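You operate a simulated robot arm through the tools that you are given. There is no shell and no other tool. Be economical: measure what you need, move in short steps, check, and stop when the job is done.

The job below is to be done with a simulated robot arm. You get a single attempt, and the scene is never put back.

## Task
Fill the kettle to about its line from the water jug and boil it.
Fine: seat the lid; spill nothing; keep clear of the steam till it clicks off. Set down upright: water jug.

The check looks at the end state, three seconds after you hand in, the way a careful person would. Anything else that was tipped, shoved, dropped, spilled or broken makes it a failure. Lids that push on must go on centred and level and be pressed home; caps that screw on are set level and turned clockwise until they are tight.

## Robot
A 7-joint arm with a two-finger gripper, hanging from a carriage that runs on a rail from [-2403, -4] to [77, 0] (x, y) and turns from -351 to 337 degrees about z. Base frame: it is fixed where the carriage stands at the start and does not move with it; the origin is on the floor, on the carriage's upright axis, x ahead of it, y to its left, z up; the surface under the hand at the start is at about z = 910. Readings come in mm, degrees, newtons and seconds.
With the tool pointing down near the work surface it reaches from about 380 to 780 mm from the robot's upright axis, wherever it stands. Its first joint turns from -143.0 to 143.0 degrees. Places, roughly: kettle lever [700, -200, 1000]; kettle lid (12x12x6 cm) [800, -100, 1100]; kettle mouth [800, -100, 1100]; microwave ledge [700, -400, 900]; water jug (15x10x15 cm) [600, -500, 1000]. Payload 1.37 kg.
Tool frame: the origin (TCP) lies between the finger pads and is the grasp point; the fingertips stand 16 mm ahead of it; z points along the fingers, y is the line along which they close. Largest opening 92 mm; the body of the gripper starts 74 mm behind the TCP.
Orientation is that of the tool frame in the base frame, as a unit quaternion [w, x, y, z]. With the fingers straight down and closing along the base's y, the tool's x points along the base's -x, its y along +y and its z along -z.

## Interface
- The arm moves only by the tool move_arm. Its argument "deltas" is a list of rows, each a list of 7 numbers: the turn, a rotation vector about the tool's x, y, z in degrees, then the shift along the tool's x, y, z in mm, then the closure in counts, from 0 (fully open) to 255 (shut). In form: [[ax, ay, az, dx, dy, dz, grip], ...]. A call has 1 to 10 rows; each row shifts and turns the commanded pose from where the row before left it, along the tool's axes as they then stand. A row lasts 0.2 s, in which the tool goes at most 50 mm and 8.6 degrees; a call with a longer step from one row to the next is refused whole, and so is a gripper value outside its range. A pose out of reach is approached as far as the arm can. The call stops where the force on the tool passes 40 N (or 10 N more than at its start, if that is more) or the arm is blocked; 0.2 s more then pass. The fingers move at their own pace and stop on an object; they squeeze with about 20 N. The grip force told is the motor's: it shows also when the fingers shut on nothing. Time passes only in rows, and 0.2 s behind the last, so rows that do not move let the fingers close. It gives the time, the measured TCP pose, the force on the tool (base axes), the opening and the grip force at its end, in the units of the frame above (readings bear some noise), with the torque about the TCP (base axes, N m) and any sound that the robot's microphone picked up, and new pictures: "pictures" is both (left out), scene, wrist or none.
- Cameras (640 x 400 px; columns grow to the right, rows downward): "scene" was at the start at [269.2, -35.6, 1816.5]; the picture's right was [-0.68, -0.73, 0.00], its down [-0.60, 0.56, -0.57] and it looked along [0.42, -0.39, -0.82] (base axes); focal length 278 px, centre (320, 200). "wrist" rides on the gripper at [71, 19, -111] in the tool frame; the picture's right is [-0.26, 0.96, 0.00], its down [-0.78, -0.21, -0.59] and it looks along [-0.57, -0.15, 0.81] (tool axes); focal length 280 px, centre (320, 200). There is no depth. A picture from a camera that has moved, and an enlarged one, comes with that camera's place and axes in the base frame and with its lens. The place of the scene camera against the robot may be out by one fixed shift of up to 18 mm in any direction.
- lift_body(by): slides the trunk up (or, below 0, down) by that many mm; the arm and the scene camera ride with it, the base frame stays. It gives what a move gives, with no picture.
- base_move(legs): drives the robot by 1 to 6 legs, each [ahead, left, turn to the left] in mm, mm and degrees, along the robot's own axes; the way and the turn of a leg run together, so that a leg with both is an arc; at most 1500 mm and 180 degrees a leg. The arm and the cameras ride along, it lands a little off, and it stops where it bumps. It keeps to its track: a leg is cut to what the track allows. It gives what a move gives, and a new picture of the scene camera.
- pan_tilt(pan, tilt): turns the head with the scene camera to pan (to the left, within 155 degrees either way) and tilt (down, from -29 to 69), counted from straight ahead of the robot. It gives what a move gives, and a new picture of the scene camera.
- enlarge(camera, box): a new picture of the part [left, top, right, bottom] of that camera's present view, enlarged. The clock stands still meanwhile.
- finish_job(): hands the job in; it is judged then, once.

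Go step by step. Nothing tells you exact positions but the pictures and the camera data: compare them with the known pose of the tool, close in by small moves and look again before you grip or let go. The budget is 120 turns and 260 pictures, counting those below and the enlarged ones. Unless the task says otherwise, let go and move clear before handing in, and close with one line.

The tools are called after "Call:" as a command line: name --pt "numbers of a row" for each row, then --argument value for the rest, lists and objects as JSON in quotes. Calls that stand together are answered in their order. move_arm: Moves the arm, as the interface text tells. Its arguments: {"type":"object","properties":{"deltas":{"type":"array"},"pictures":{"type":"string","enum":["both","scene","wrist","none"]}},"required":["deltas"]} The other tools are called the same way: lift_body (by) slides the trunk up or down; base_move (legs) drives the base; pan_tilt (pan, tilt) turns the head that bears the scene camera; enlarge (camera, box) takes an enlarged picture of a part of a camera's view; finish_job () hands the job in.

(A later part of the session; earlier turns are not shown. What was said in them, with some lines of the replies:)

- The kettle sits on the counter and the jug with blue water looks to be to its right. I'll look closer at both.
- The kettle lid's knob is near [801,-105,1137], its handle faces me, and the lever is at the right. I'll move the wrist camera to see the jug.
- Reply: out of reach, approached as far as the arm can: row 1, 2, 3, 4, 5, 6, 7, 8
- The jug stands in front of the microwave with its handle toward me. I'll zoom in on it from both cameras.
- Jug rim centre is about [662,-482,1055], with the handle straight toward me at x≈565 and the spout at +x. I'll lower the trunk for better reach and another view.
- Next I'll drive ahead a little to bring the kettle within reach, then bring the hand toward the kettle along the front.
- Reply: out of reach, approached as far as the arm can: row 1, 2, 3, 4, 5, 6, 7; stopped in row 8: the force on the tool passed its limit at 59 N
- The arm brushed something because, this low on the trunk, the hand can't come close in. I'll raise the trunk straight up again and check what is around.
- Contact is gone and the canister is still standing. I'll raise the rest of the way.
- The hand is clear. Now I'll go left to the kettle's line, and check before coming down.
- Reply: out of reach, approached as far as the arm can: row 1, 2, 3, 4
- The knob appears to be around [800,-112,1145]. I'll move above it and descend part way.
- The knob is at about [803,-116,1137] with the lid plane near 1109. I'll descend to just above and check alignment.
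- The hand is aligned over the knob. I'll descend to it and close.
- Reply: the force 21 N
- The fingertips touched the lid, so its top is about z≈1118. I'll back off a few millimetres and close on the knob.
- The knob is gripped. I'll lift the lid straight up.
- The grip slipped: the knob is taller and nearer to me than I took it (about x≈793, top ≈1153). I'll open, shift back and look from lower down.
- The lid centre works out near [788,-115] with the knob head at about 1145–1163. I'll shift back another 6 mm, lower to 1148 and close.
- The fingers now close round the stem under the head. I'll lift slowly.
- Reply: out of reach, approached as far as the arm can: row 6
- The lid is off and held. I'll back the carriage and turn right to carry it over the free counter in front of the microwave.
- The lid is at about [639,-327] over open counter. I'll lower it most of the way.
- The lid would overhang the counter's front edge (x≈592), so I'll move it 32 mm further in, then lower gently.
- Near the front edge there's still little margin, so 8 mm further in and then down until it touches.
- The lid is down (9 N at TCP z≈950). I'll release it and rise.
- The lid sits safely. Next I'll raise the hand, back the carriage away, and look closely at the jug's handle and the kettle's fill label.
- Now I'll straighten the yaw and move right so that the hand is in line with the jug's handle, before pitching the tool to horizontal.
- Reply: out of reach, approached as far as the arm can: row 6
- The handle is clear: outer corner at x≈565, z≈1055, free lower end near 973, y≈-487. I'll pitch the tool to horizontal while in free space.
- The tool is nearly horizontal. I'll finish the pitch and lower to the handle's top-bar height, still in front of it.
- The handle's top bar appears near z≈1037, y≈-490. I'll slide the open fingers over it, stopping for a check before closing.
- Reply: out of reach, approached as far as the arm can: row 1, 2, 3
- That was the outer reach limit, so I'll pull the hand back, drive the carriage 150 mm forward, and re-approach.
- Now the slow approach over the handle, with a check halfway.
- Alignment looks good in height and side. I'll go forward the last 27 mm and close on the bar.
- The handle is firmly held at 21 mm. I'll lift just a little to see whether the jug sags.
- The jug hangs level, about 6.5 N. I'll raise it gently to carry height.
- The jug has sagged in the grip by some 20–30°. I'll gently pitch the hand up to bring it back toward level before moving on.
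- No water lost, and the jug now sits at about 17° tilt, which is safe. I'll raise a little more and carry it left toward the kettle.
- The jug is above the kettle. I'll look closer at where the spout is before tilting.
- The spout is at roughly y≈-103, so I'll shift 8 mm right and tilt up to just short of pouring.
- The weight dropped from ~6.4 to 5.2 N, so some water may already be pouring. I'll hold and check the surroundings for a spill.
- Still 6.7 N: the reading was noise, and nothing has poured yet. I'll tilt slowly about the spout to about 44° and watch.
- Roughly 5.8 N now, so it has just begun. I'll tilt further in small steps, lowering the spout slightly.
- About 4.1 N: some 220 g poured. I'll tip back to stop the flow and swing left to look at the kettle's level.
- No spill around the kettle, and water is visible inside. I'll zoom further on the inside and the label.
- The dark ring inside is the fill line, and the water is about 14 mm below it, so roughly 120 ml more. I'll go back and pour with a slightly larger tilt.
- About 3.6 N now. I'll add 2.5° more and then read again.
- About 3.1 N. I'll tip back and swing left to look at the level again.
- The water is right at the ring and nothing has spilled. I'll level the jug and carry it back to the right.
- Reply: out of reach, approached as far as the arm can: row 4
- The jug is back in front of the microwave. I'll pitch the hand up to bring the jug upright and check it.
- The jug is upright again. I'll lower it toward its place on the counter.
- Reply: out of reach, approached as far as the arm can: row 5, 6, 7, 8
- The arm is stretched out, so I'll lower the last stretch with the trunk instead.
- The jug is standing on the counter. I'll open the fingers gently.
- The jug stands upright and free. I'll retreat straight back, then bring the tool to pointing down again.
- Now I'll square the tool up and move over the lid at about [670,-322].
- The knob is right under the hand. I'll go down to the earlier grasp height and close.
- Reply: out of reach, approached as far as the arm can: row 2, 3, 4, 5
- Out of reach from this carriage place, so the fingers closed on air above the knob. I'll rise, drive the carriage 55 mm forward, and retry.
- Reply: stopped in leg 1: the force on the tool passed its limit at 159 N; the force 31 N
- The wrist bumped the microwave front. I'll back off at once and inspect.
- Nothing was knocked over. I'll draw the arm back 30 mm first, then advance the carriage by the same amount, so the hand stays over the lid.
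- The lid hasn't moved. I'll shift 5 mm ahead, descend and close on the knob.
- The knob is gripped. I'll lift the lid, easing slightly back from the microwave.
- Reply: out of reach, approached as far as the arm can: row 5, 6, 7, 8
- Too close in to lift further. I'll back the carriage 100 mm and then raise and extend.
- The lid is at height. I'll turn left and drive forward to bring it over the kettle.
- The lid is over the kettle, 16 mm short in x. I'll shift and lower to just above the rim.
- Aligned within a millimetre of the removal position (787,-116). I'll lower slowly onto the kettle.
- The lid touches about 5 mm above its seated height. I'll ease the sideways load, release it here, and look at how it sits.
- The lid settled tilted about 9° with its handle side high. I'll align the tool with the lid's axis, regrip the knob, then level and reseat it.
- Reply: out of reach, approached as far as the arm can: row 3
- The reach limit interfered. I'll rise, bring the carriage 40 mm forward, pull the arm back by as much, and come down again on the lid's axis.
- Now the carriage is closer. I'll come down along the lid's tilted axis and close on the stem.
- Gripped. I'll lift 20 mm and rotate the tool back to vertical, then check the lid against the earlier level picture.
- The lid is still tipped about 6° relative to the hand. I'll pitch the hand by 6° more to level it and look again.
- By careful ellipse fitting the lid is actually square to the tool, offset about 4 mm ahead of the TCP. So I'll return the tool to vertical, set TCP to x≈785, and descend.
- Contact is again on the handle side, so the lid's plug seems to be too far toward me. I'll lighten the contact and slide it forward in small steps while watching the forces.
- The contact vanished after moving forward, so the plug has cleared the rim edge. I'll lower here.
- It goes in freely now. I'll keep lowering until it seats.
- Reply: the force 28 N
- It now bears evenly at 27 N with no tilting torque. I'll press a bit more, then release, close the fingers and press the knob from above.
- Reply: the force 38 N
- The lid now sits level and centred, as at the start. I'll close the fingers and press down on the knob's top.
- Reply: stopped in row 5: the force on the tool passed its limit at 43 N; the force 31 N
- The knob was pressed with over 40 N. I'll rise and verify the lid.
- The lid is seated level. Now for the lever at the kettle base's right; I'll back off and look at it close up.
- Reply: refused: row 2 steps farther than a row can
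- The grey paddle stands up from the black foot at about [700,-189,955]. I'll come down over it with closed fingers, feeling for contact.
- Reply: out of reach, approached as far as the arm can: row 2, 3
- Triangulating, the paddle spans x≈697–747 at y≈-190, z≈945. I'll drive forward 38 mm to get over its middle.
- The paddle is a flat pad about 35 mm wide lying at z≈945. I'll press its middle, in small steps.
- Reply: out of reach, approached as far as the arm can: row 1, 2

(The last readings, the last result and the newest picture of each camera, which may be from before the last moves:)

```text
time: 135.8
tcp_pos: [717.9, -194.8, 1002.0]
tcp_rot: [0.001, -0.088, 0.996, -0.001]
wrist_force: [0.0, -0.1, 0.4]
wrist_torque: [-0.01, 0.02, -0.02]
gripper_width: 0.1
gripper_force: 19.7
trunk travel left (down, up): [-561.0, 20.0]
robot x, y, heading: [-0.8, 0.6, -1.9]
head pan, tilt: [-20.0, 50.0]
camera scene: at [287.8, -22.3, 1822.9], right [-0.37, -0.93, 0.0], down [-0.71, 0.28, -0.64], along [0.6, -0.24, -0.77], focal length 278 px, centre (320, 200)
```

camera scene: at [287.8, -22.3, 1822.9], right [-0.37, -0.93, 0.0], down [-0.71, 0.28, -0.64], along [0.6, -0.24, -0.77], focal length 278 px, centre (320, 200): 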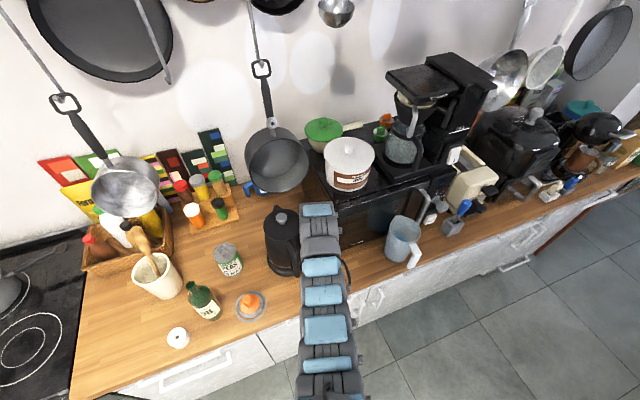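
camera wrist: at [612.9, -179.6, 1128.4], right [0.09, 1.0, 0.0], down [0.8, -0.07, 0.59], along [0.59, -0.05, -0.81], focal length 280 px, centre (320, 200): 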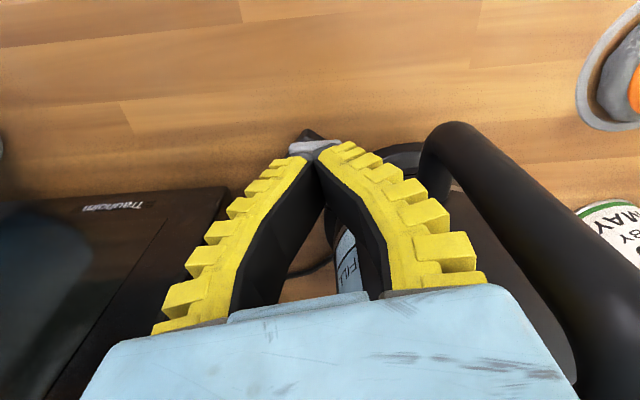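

Call:
move_arm --pt "0 0 0 0 4 20 255" --pt "0 0 0 0 0 12 255" --pt "0 0 0 0 0 4 255" --pt "0 0 0 0 0 3 255" --pt "0 0 0 0 0 0 255" --pictures "wrist"

```text
time: 137.0
tcp_pos: [717.0, -190.2, 963.0]
tcp_rot: [-0.001, -0.089, 0.996, -0.002]
wrist_force: [-8.5, 1.9, 15.3]
wrist_torque: [-0.08, -0.07, -0.13]
gripper_width: 5.9
gripper_force: 27.6
trunk travel left (down, up): [-561.0, 20.0]
robot x, y, heading: [1.4, 1.7, -1.7]
head pan, tilt: [-20.0, 50.0]
camera wrist: at [644.6, -184.6, 1072.5], right [0.09, 1.0, 0.0], down [0.8, -0.07, 0.59], along [0.59, -0.05, -0.81], focal length 280 px, centre (320, 200)
```

wrist: 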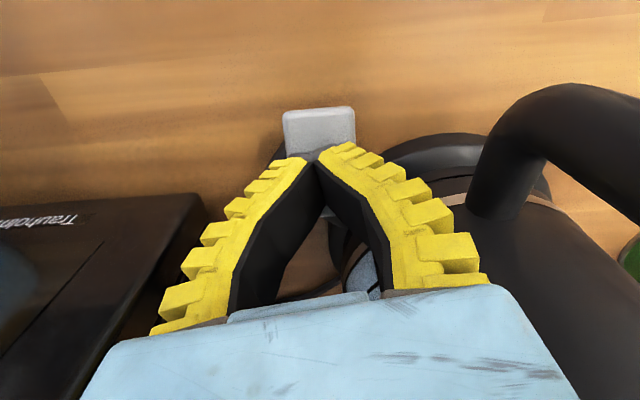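

Call:
move_arm --pt "0 0 0 0 0 3 255" --pt "0 0 0 0 0 3 255" --pt "0 0 0 0 0 0 255" --pictures "none"

```text
time: 137.5
tcp_pos: [716.6, -190.2, 961.9]
tcp_rot: [0.0, -0.09, 0.996, -0.001]
wrist_force: [-16.7, 4.6, 27.9]
wrist_torque: [-0.08, -0.15, -0.05]
gripper_width: 5.8
gripper_force: 28.5
trunk travel left (down, up): [-561.0, 20.0]
robot x, y, heading: [1.5, 0.1, -1.8]
head pan, tilt: [-20.0, 50.0]
stopped in row 2: the force on the tool passed its limit at 42 N (the readings are from after the stop); the commanded pose is now the measured one
```

At this spot the paddle is stiff, and the reaction leans toward me: the pad seems to slope up toward the far end. I'll back off and view it from the side before pressing again.

Call:
move_arm --pt "0 0 0 0 0 -20 255" --pt "0 0 0 25 0 -30 255" --pt "0 0 0 40 -10 0 255" --pt "0 0 0 20 -40 0 255" --pt "0 0 0 0 -40 0 255" --pt "0 0 0 0 -30 20 255" --pt "0 0 0 0 0 30 255" --pt "0 0 0 0 0 0 255" --pictures "wrist"

Call:
enlarge --camera "wrist" --box '[400, 0, 640, 200]'

```text
time: 139.3
tcp_pos: [654.7, -323.9, 961.6]
tcp_rot: [-0.001, -0.088, 0.996, -0.002]
wrist_force: [-0.4, 1.2, 0.1]
wrist_torque: [-0.02, 0.0, -0.01]
gripper_width: 0.1
gripper_force: 28.1
trunk travel left (down, up): [-561.0, 20.0]
robot x, y, heading: [1.4, 1.3, -1.8]
head pan, tilt: [-20.0, 50.0]
camera wrist: at [582.9, -317.2, 1070.8], right [0.09, 1.0, 0.0], down [0.81, -0.07, 0.59], along [0.59, -0.05, -0.81], focal length 280 px, centre (320, 200)
```

wrist: 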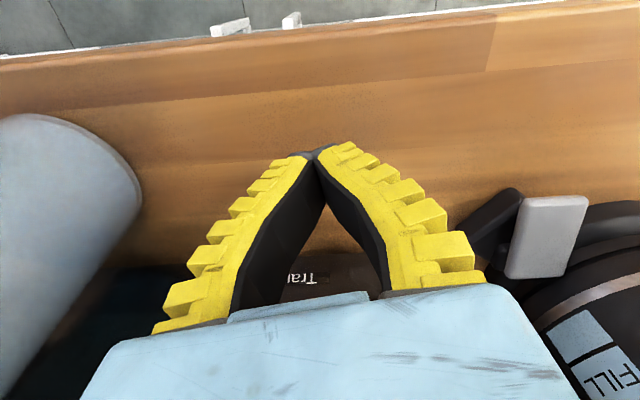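

```text
2.00 times, centred on (520, 100) of wrist
camera zoom: at [582.9, -317.2, 1070.8], right [0.09, 1.0, 0.0], down [0.81, -0.07, 0.59], along [0.59, -0.05, -0.81], focal length 561 px, centre (-80, 400)
```

zoom: 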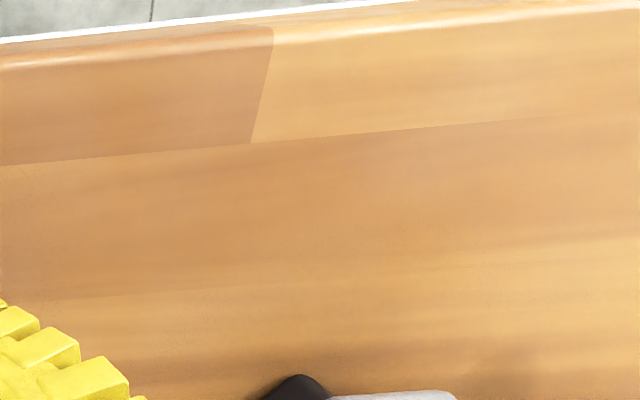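

Call:
move_arm --pt "0 0 -8.4 10 0 -10 255" --pt "0 0 -8.4 10 0 0 255" --pt "0 0 -8.4 0 0 0 255" --pt "0 0 -8.4 0 0 0 255" --pt "0 0 -8.4 0 0 0 255" --pt "0 0 0 0 0 0 255" --pictures "wrist"

Call:
enlarge --camera "wrist" --box '[360, 100, 600, 280]'

```text
time: 140.7
tcp_pos: [635.5, -330.2, 971.1]
tcp_rot: [-0.001, -0.44, 0.898, -0.002]
wrist_force: [1.5, -0.6, -0.1]
wrist_torque: [0.0, 0.02, 0.02]
gripper_width: 0.0
gripper_force: 28.3
trunk travel left (down, up): [-561.0, 20.0]
robot x, y, heading: [0.1, -1.3, -1.8]
head pan, tilt: [-20.0, 50.0]
camera wrist: at [577.8, -373.4, 1081.1], right [-0.6, 0.8, 0.0], down [0.64, 0.49, 0.59], along [0.47, 0.35, -0.81], focal length 280 px, centre (320, 200)
```

wrist: 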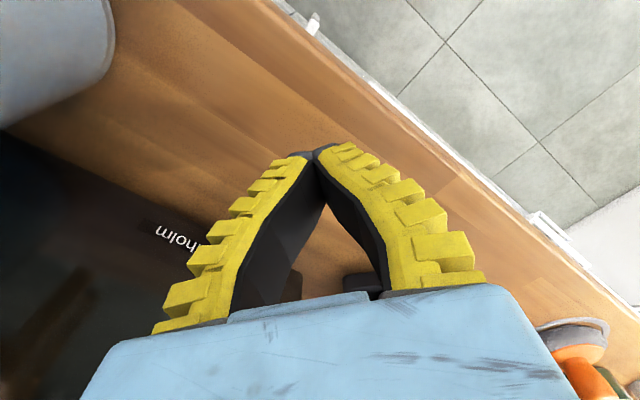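

```text
2.22 times, centred on (480, 190) of wrist
camera zoom: at [577.8, -373.4, 1081.1], right [-0.6, 0.8, 0.0], down [0.64, 0.49, 0.59], along [0.47, 0.35, -0.81], focal length 623 px, centre (-36, 222)
```

zoom: 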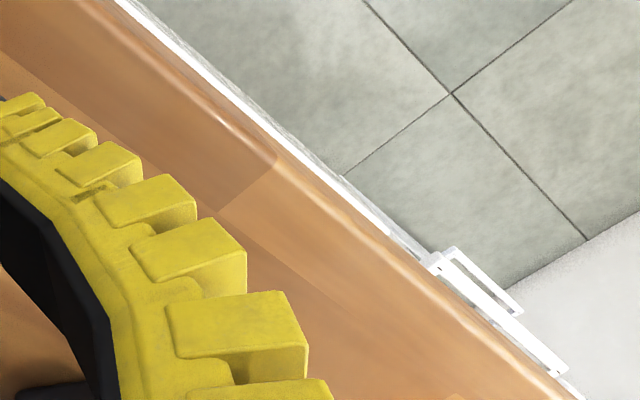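

The hand hides it there. I'll use the scene camera's zoom on the lever instead.

Call:
pan_tilt --pan -20 --tilt 60

Call:
enlarge --camera "scene" --box '[290, 190, 350, 230]'

```text
time: 141.4
tcp_pos: [636.0, -329.4, 971.2]
tcp_rot: [0.0, -0.44, 0.898, -0.001]
wrist_force: [-0.7, 0.6, -0.3]
wrist_torque: [-0.02, 0.02, -0.03]
gripper_width: 0.0
gripper_force: 28.0
trunk travel left (down, up): [-561.0, 20.0]
robot x, y, heading: [1.1, 1.5, -2.1]
head pan, tilt: [-20.0, 60.0]
camera scene: at [278.0, -18.4, 1810.4], right [-0.37, -0.93, 0.0], down [-0.8, 0.32, -0.5], along [0.46, -0.19, -0.87], focal length 278 px, centre (320, 200)
```

scene: 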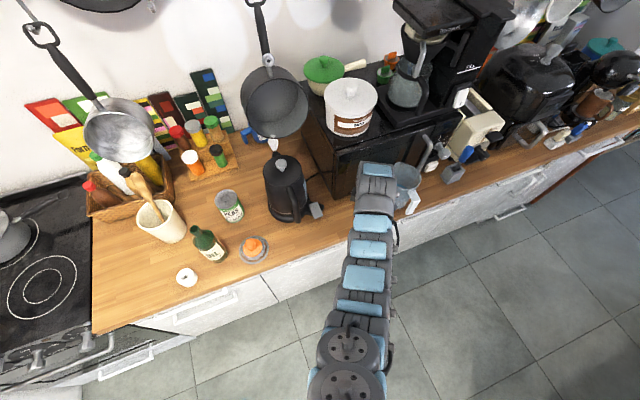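

```text
10.00 times, centred on (320, 210) of scene
camera zoom: at [278.0, -18.4, 1810.4], right [-0.37, -0.93, 0.0], down [-0.8, 0.32, -0.5], along [0.46, -0.19, -0.87], focal length 2775 px, centre (320, 100)
```

zoom: 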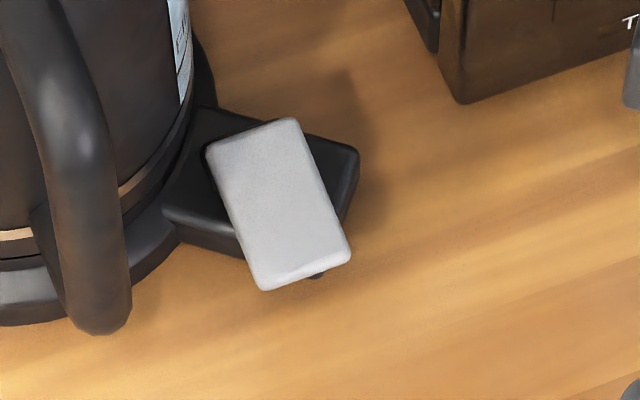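

The pad overhangs the foot on my side, so its free end is likely the near one and I pressed at its pivot. I'll press nearer the front end, x≈690.

Call:
move_arm --pt "0 0 0 0 0 -40 255" --pt "0 0 0 -34 9.7 0 255" --pt "0 0 0 -35 9.7 0 255" --pt "0 0 0 -35 9.7 0 255" --pt "0 0 0 -34 9.7 0 255" --pt "0 0 0 0 0 25 255" --pt "0 0 0 0 0 10 255" --pt "0 0 0 0 0 0 255" --pictures "wrist"

Call:
enlarge --camera "scene" --box '[290, 180, 350, 230]'

```text
time: 143.2
tcp_pos: [688.7, -195.9, 976.8]
tcp_rot: [-0.001, -0.44, 0.898, -0.002]
wrist_force: [1.4, 0.2, 0.5]
wrist_torque: [0.02, 0.01, 0.0]
gripper_width: 0.1
gripper_force: 27.9
trunk travel left (down, up): [-561.0, 20.0]
robot x, y, heading: [0.5, 0.6, -2.0]
head pan, tilt: [-20.0, 60.0]
camera wrist: at [630.0, -240.0, 1085.9], right [-0.6, 0.8, 0.0], down [0.65, 0.49, 0.59], along [0.47, 0.35, -0.81], focal length 280 px, centre (320, 200)
```

wrist: 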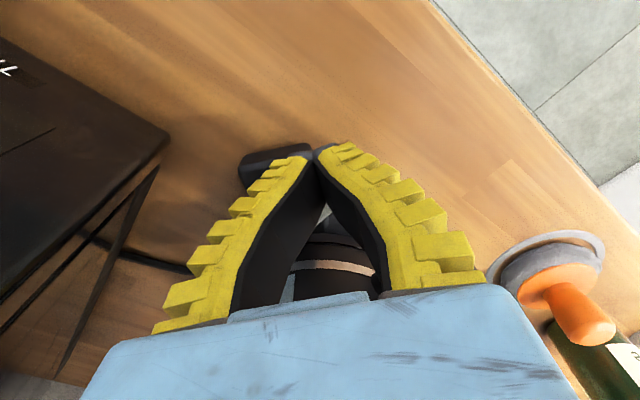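

```text
8.00 times, centred on (320, 205) of scene
camera zoom: at [278.0, -18.4, 1810.4], right [-0.37, -0.93, 0.0], down [-0.8, 0.32, -0.5], along [0.46, -0.19, -0.87], focal length 2220 px, centre (320, 160)
```

zoom: 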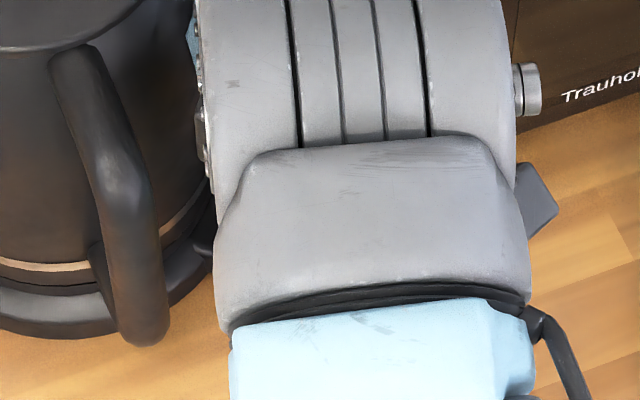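

Call:
move_arm --pt "0 0 0 0 0 4 255" --pt "0 0 0 0 0 4 255" --pt "0 0 0 0 0 4 255" --pt "0 0 0 0 0 4 255" --pt "0 0 0 0 0 0 255" --pictures "none"

```text
time: 144.4
tcp_pos: [689.9, -197.3, 959.3]
tcp_rot: [0.0, -0.44, 0.898, -0.001]
wrist_force: [-0.4, 0.4, 0.5]
wrist_torque: [0.0, 0.0, 0.01]
gripper_width: 0.2
gripper_force: 27.6
trunk travel left (down, up): [-561.0, 20.0]
robot x, y, heading: [-0.4, -0.5, -1.7]
head pan, tilt: [-20.0, 60.0]
```

Call:
move_arm --pt "0 0 0 0 0 4 255" --pt "0 0 0 0 0 4 255" --pt "0 0 0 0 0 4 255" --pt "0 0 0 0 0 0 255" --pictures "none"

```text
time: 145.1
tcp_pos: [689.7, -197.3, 955.0]
tcp_rot: [-0.002, -0.44, 0.898, -0.001]
wrist_force: [-17.1, 5.2, 29.7]
wrist_torque: [0.1, -0.37, 0.09]
gripper_width: 0.1
gripper_force: 28.1
trunk travel left (down, up): [-561.0, 20.0]
robot x, y, heading: [1.4, -0.7, -1.4]
head pan, tilt: [-20.0, 60.0]
stopped in row 3: the force on the tool passed its limit at 44 N (the readings are from after the stop); the commanded pose is now the measured one
```

The contact points show the pad sloping upward toward the far end (x≈745), so that's the end to press. I'll back out, straighten the yaw and pitch the tool forward for clearance from the kettle.

Call:
move_arm --pt "0 0 0 0 0 -30 255" --pt "0 0 8.5 0 0 -35 255" --pt "0 0 8.5 0 0 0 255" --pt "0 0 8.5 20 0 0 255" --pt "0 0 8.5 20 0 0 255" --pt "0 0 8.5 20 0 0 255" --pt "0 0 8 0 0 0 255" --pt "0 0 0 0 0 0 255" --pictures "none"

Call:
move_arm --pt "0 -8 0 0 0 0 255" --pt "0 -8 0 0 0 0 255" --pt "0 -8 0 0 0 0 255" --pt "0 -8 0 0 0 0 255" --pt "0 -8 0 0 0 0 255" --pt "0 0 0 0 0 0 255" --pictures "both"

```text
time: 146.9
tcp_pos: [636.3, -221.4, 1019.1]
tcp_rot: [0.0, -0.014, 1.0, -0.001]
wrist_force: [0.2, 0.5, 0.1]
wrist_torque: [0.0, -0.01, 0.02]
gripper_width: 0.0
gripper_force: 28.3
trunk travel left (down, up): [-561.0, 20.0]
robot x, y, heading: [-1.0, 0.7, -1.8]
head pan, tilt: [-20.0, 60.0]
```

```text
time: 148.3
tcp_pos: [635.1, -222.4, 1017.7]
tcp_rot: [0.342, -0.014, 0.94, 0.003]
wrist_force: [0.1, 0.3, -0.1]
wrist_torque: [0.0, 0.0, -0.03]
gripper_width: 0.1
gripper_force: 27.8
trunk travel left (down, up): [-561.0, 20.0]
robot x, y, heading: [-0.7, -1.2, -1.9]
head pan, tilt: [-20.0, 60.0]
camera scene: at [277.7, -18.4, 1810.3], right [-0.37, -0.93, 0.0], down [-0.8, 0.32, -0.5], along [0.46, -0.19, -0.87], focal length 278 px, centre (320, 200)
camera wrist: at [510.3, -207.7, 1055.8], right [0.17, 0.97, 0.17], down [0.22, -0.2, 0.95], along [0.96, -0.13, -0.25], focal length 280 px, centre (320, 200)
```

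scene: 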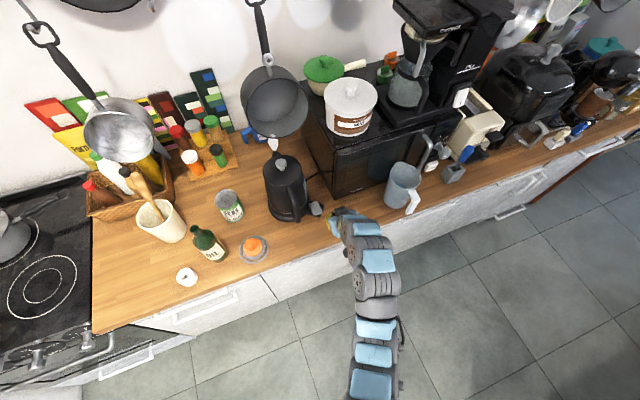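
wrist: 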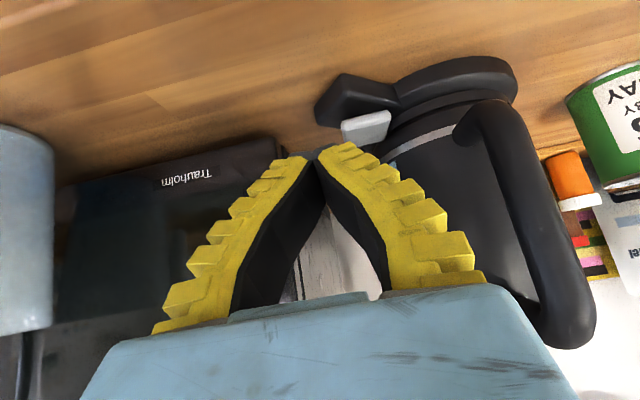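

This is a low, useful view of the lever. I'll enlarge it.

Call:
enlarge --camera "wrist" --box '[290, 50, 430, 170]'

Call:
enlarge --camera "scene" --box '[290, 190, 340, 225]'

```text
3.33 times, centred on (360, 110) of wrist
camera zoom: at [510.3, -207.7, 1055.8], right [0.17, 0.97, 0.17], down [0.22, -0.2, 0.95], along [0.96, -0.13, -0.25], focal length 935 px, centre (187, 500)
```

zoom: 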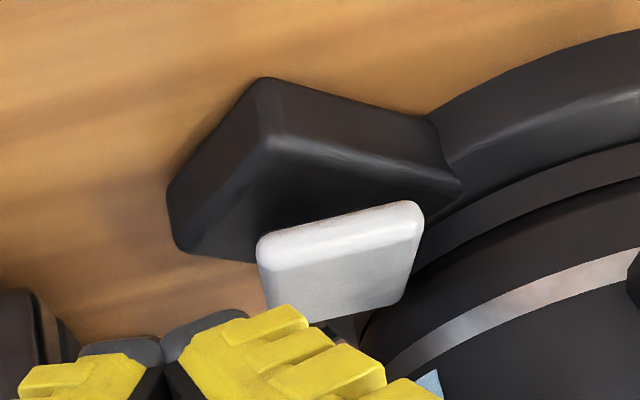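

```text
11.43 times, centred on (315, 208) of scene
camera zoom: at [277.7, -18.4, 1810.3], right [-0.37, -0.93, 0.0], down [-0.8, 0.32, -0.5], along [0.46, -0.19, -0.87], focal length 3171 px, centre (377, 114)
```

zoom: 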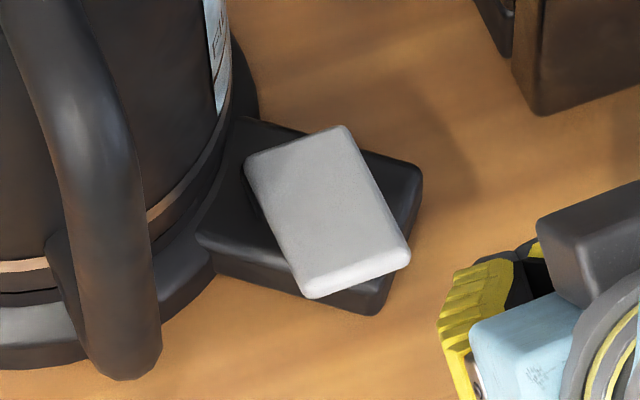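

The pad's near end is now lower than before, so the press at the front end moved it, and the kettle may be on. I'll back away and watch for steam or a sound.

Call:
base_move --legs '[[-250, 0, 0]]'

Call:
move_arm --pt "0 0 0 0 0 0 255" --pt "0 0 0 0 0 0 255" --pt "0 0 0 0 0 0 255" --pt "0 0 0 0 0 0 255" --pt "0 0 0 0 0 0 255" --pt "0 0 0 0 0 0 255" --pt "0 0 0 0 0 0 255" --pt "0 0 0 0 0 0 255" --pt "0 0 0 0 0 0 255" --pt "0 0 0 0 0 0 255" --pictures "scene"

Call:
enlarge --camera "scene" --box '[220, 60, 380, 180]'

```text
time: 150.1
tcp_pos: [392.1, -223.0, 1017.9]
tcp_rot: [0.342, -0.013, 0.94, 0.004]
wrist_force: [-0.1, 0.5, 0.6]
wrist_torque: [0.03, -0.01, -0.02]
gripper_width: 0.0
gripper_force: 28.1
trunk travel left (down, up): [-561.0, 20.0]
robot x, y, heading: [-246.1, -2.5, -2.0]
head pan, tilt: [-20.0, 60.0]
camera scene: at [33.3, -19.1, 1810.4], right [-0.37, -0.93, 0.0], down [-0.8, 0.32, -0.5], along [0.46, -0.19, -0.87], focal length 278 px, centre (320, 200)
```

scene: 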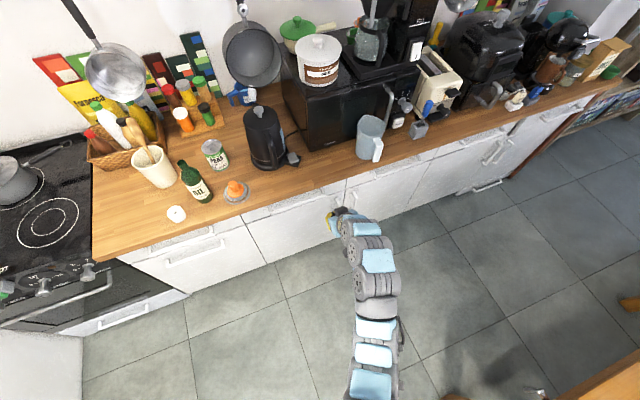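

```text
time: 152.3
tcp_pos: [392.5, -224.3, 1017.2]
tcp_rot: [0.341, -0.013, 0.94, 0.003]
wrist_force: [0.3, -0.3, -0.2]
wrist_torque: [0.01, -0.02, 0.01]
gripper_width: 0.0
gripper_force: 28.2
trunk travel left (down, up): [-561.0, 20.0]
robot x, y, heading: [-242.0, -0.7, -1.9]
head pan, tilt: [-20.0, 60.0]
camera scene: at [33.3, -19.1, 1810.4], right [-0.37, -0.93, 0.0], down [-0.8, 0.32, -0.5], along [0.46, -0.19, -0.87], focal length 278 px, centre (320, 200)
```

scene: 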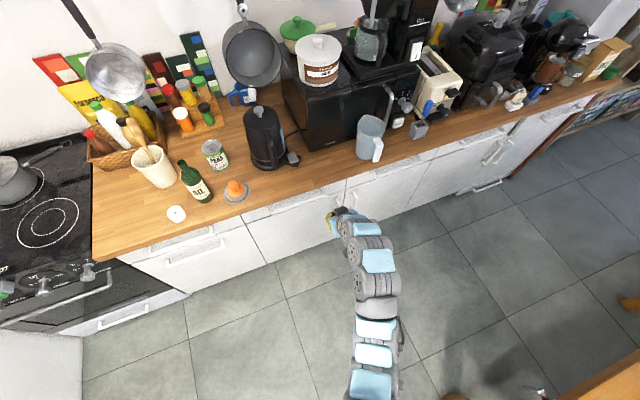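

```text
3.33 times, centred on (300, 120) of scene
camera zoom: at [33.3, -19.1, 1810.4], right [-0.37, -0.93, 0.0], down [-0.8, 0.32, -0.5], along [0.46, -0.19, -0.87], focal length 925 px, centre (387, 467)
```

zoom: 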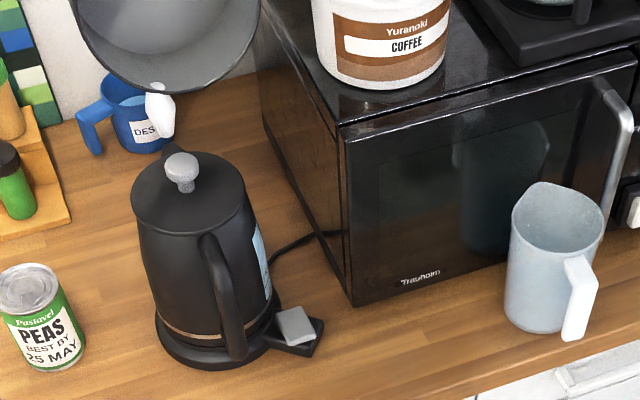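

A white puff of steam is rising at the spout, so the kettle is on and boiling. I'll stay clear and wait for the click.

Call:
move_arm --pt "0 0 0 0 0 0 255" --pt "0 0 0 0 0 0 255" --pt "0 0 0 0 0 0 255" --pt "0 0 0 0 0 0 255" --pt "0 0 0 0 0 0 255" --pt "0 0 0 0 0 0 255" --pt "0 0 0 0 0 0 255" --pt "0 0 0 0 0 0 255" --pt "0 0 0 0 0 0 255" --pt "0 0 0 0 0 0 255" --pictures "none"

Call:
move_arm --pt "0 0 0 0 0 0 255" --pt "0 0 0 0 0 0 255" --pt "0 0 0 0 0 0 255" --pt "0 0 0 0 0 0 255" --pt "0 0 0 0 0 0 255" --pt "0 0 0 0 0 0 255" --pt "0 0 0 0 0 0 255" --pt "0 0 0 0 0 0 255" --pt "0 0 0 0 0 0 255" --pt "0 0 0 0 0 0 255" --pictures "none"

Call:
move_arm --pt "0 0 0 0 0 0 255" --pt "0 0 0 0 0 0 255" --pt "0 0 0 0 0 0 255" --pt "0 0 0 0 0 0 255" --pt "0 0 0 0 0 0 255" --pt "0 0 0 0 0 0 255" --pt "0 0 0 0 0 0 255" --pt "0 0 0 0 0 0 255" --pt "0 0 0 0 0 0 255" --pt "0 0 0 0 0 0 255" --pictures "none"

Call:
enlarge --camera "scene" --box '[220, 60, 380, 180]'

```text
time: 154.5
tcp_pos: [392.1, -223.3, 1019.0]
tcp_rot: [0.341, -0.013, 0.94, 0.004]
wrist_force: [-0.2, -0.2, 0.2]
wrist_torque: [0.02, 0.03, 0.0]
gripper_width: 0.0
gripper_force: 28.1
trunk travel left (down, up): [-561.0, 20.0]
robot x, y, heading: [-242.8, 0.5, -2.0]
head pan, tilt: [-20.0, 60.0]
```

```text
time: 156.7
tcp_pos: [392.2, -223.8, 1017.6]
tcp_rot: [0.341, -0.013, 0.94, 0.003]
wrist_force: [-0.5, -0.2, -0.2]
wrist_torque: [0.01, 0.02, 0.02]
gripper_width: 0.0
gripper_force: 27.7
trunk travel left (down, up): [-561.0, 20.0]
robot x, y, heading: [-245.1, 0.2, -1.8]
head pan, tilt: [-20.0, 60.0]
```

```text
time: 158.9
tcp_pos: [392.6, -224.5, 1018.7]
tcp_rot: [0.341, -0.014, 0.94, 0.004]
wrist_force: [0.1, -0.1, 0.3]
wrist_torque: [-0.03, 0.01, 0.0]
gripper_width: 0.0
gripper_force: 27.7
trunk travel left (down, up): [-561.0, 20.0]
robot x, y, heading: [-245.7, -2.8, -1.8]
head pan, tilt: [-20.0, 60.0]
```

```text
3.33 times, centred on (300, 120) of scene
camera zoom: at [33.3, -19.1, 1810.4], right [-0.37, -0.93, 0.0], down [-0.8, 0.32, -0.5], along [0.46, -0.19, -0.87], focal length 925 px, centre (387, 467)
```

zoom: 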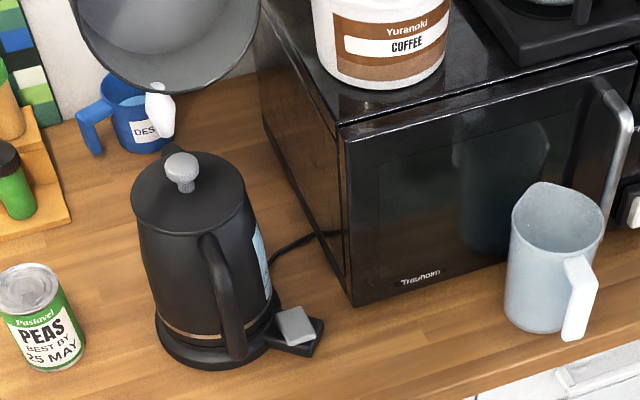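

Steam still shows and no click yet; I'll keep waiting.

Call:
move_arm --pt "0 0 0 0 0 0 255" --pt "0 0 0 0 0 0 255" --pt "0 0 0 0 0 0 255" --pt "0 0 0 0 0 0 255" --pt "0 0 0 0 0 0 255" --pt "0 0 0 0 0 0 255" --pt "0 0 0 0 0 0 255" --pt "0 0 0 0 0 0 255" --pt "0 0 0 0 0 0 255" --pt "0 0 0 0 0 0 255" --pictures "none"

Call:
move_arm --pt "0 0 0 0 0 0 255" --pt "0 0 0 0 0 0 255" --pt "0 0 0 0 0 0 255" --pt "0 0 0 0 0 0 255" --pt "0 0 0 0 0 0 255" --pt "0 0 0 0 0 0 255" --pt "0 0 0 0 0 0 255" --pt "0 0 0 0 0 0 255" --pt "0 0 0 0 0 0 255" --pt "0 0 0 0 0 0 255" --pictures "none"

Call:
move_arm --pt "0 0 0 0 0 0 255" --pt "0 0 0 0 0 0 255" --pt "0 0 0 0 0 0 255" --pt "0 0 0 0 0 0 255" --pt "0 0 0 0 0 0 255" --pt "0 0 0 0 0 0 255" --pt "0 0 0 0 0 0 255" --pt "0 0 0 0 0 0 255" --pt "0 0 0 0 0 0 255" --pt "0 0 0 0 0 0 255" --pictures "none"

Call:
move_arm --pt "0 0 0 0 0 0 255" --pt "0 0 0 0 0 0 255" --pt "0 0 0 0 0 0 255" --pt "0 0 0 0 0 0 255" --pt "0 0 0 0 0 0 255" --pt "0 0 0 0 0 0 255" --pt "0 0 0 0 0 0 255" --pt "0 0 0 0 0 0 255" --pt "0 0 0 0 0 0 255" --pt "0 0 0 0 0 0 255" --pictures "none"

Call:
move_arm --pt "0 0 0 0 0 0 255" --pt "0 0 0 0 0 0 255" --pt "0 0 0 0 0 0 255" --pt "0 0 0 0 0 0 255" --pt "0 0 0 0 0 0 255" --pt "0 0 0 0 0 0 255" --pt "0 0 0 0 0 0 255" --pt "0 0 0 0 0 0 255" --pt "0 0 0 0 0 0 255" --pt "0 0 0 0 0 0 255" --pictures "none"

Call:
enlarge --camera "scene" --box '[220, 60, 320, 180]'

```text
time: 161.1
tcp_pos: [390.4, -223.6, 1017.8]
tcp_rot: [0.341, -0.013, 0.94, 0.003]
wrist_force: [0.1, -0.7, -0.3]
wrist_torque: [0.02, -0.03, 0.01]
gripper_width: 0.0
gripper_force: 27.8
trunk travel left (down, up): [-561.0, 20.0]
robot x, y, heading: [-247.4, 0.5, -2.0]
head pan, tilt: [-20.0, 60.0]
```

```text
time: 163.3
tcp_pos: [390.4, -223.8, 1016.4]
tcp_rot: [0.341, -0.014, 0.94, 0.004]
wrist_force: [-0.3, -0.1, 0.1]
wrist_torque: [-0.01, 0.0, 0.0]
gripper_width: 0.0
gripper_force: 27.4
trunk travel left (down, up): [-561.0, 20.0]
robot x, y, heading: [-245.8, -1.2, -1.8]
head pan, tilt: [-20.0, 60.0]
```

```text
time: 165.5
tcp_pos: [391.3, -224.2, 1017.6]
tcp_rot: [0.341, -0.013, 0.94, 0.002]
wrist_force: [-0.2, 0.7, 0.3]
wrist_torque: [0.01, -0.03, -0.03]
gripper_width: 0.0
gripper_force: 27.9
trunk travel left (down, up): [-561.0, 20.0]
robot x, y, heading: [-241.2, -1.9, -2.2]
head pan, tilt: [-20.0, 60.0]
```

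```text
time: 167.7
tcp_pos: [391.6, -223.3, 1017.7]
tcp_rot: [0.342, -0.014, 0.94, 0.004]
wrist_force: [0.2, -0.8, -0.7]
wrist_torque: [0.01, 0.01, -0.01]
gripper_width: 0.0
gripper_force: 27.7
trunk travel left (down, up): [-561.0, 20.0]
robot x, y, heading: [-244.6, -3.4, -2.1]
head pan, tilt: [-20.0, 60.0]
```

```text
time: 169.9
tcp_pos: [390.8, -224.2, 1018.2]
tcp_rot: [0.34, -0.013, 0.94, 0.003]
wrist_force: [0.3, 0.4, 0.2]
wrist_torque: [-0.02, 0.02, 0.02]
gripper_width: 0.0
gripper_force: 27.3
trunk travel left (down, up): [-561.0, 20.0]
robot x, y, heading: [-243.1, -0.8, -1.7]
head pan, tilt: [-20.0, 60.0]
```

```text
3.33 times, centred on (270, 120) of scene
camera zoom: at [33.3, -19.1, 1810.4], right [-0.37, -0.93, 0.0], down [-0.8, 0.32, -0.5], along [0.46, -0.19, -0.87], focal length 925 px, centre (487, 467)
```

zoom: 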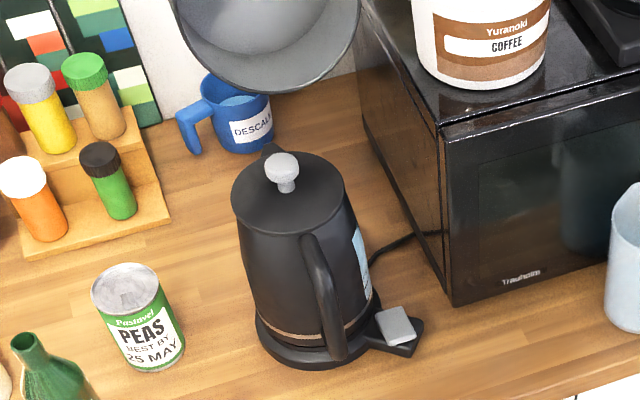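

The steam is gone now. I'll check the lever's position and the rest of the counter.

Call:
enlarge --camera "scene" --box '[270, 140, 310, 172]'

Call:
enlarge --camera "scene" --box '[230, 85, 310, 180]'

Call:
move_arm --pt "0 0 0 0 0 0 0" --pt "0 0 0 0 0 0 0" --pt "0 0 0 0 0 0 0" --pt "0 0 0 0 0 0 0" --pt "0 0 0 0 0 0 0" --pictures "none"

```text
12.50 times, centred on (290, 156) of scene
camera zoom: at [33.3, -19.1, 1810.4], right [-0.37, -0.93, 0.0], down [-0.8, 0.32, -0.5], along [0.46, -0.19, -0.87], focal length 3469 px, centre (695, 750)
```

zoom: 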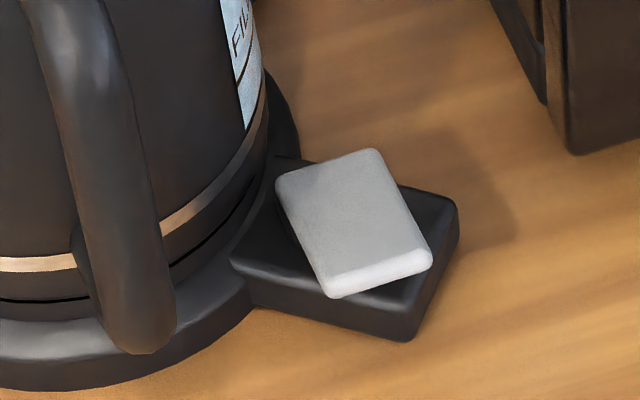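

```text
4.21 times, centred on (270, 132) of scene
camera zoom: at [33.3, -19.1, 1810.4], right [-0.37, -0.93, 0.0], down [-0.8, 0.32, -0.5], along [0.46, -0.19, -0.87], focal length 1168 px, centre (530, 484)
```

zoom: 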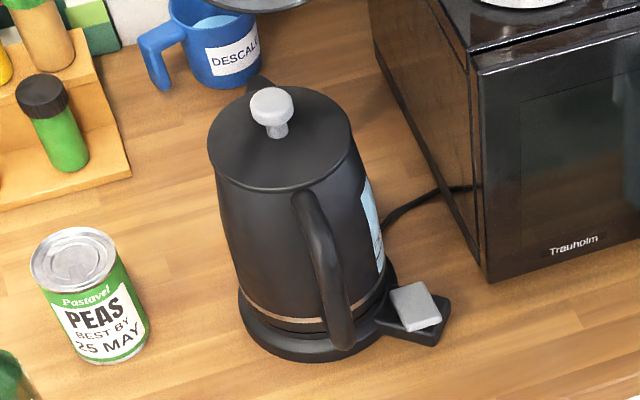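

```text
time: 171.1
tcp_pos: [391.7, -224.7, 1017.9]
tcp_rot: [0.342, -0.013, 0.94, 0.003]
wrist_force: [0.3, -0.1, -0.4]
wrist_torque: [-0.03, -0.03, 0.01]
gripper_width: 91.8
gripper_force: 0.1
trunk travel left (down, up): [-561.0, 20.0]
robot x, y, heading: [-244.4, 0.6, -1.8]
head pan, tilt: [-20.0, 60.0]
```

The steam has stopped, so the kettle has boiled and switched itself off. Its lid is on level, the jug stands upright, the counter is dry, and the arm is well clear. I'm handing in.

Call:
finish_job

```text
The job is handed in.
```

The kettle is filled to its line and has boiled, with the lid pressed on. No click was reported, so I judged it off because the steam stopped. The jug is upright and I saw no spill, but the arm bumped the microwave once, apparently without knocking anything over.
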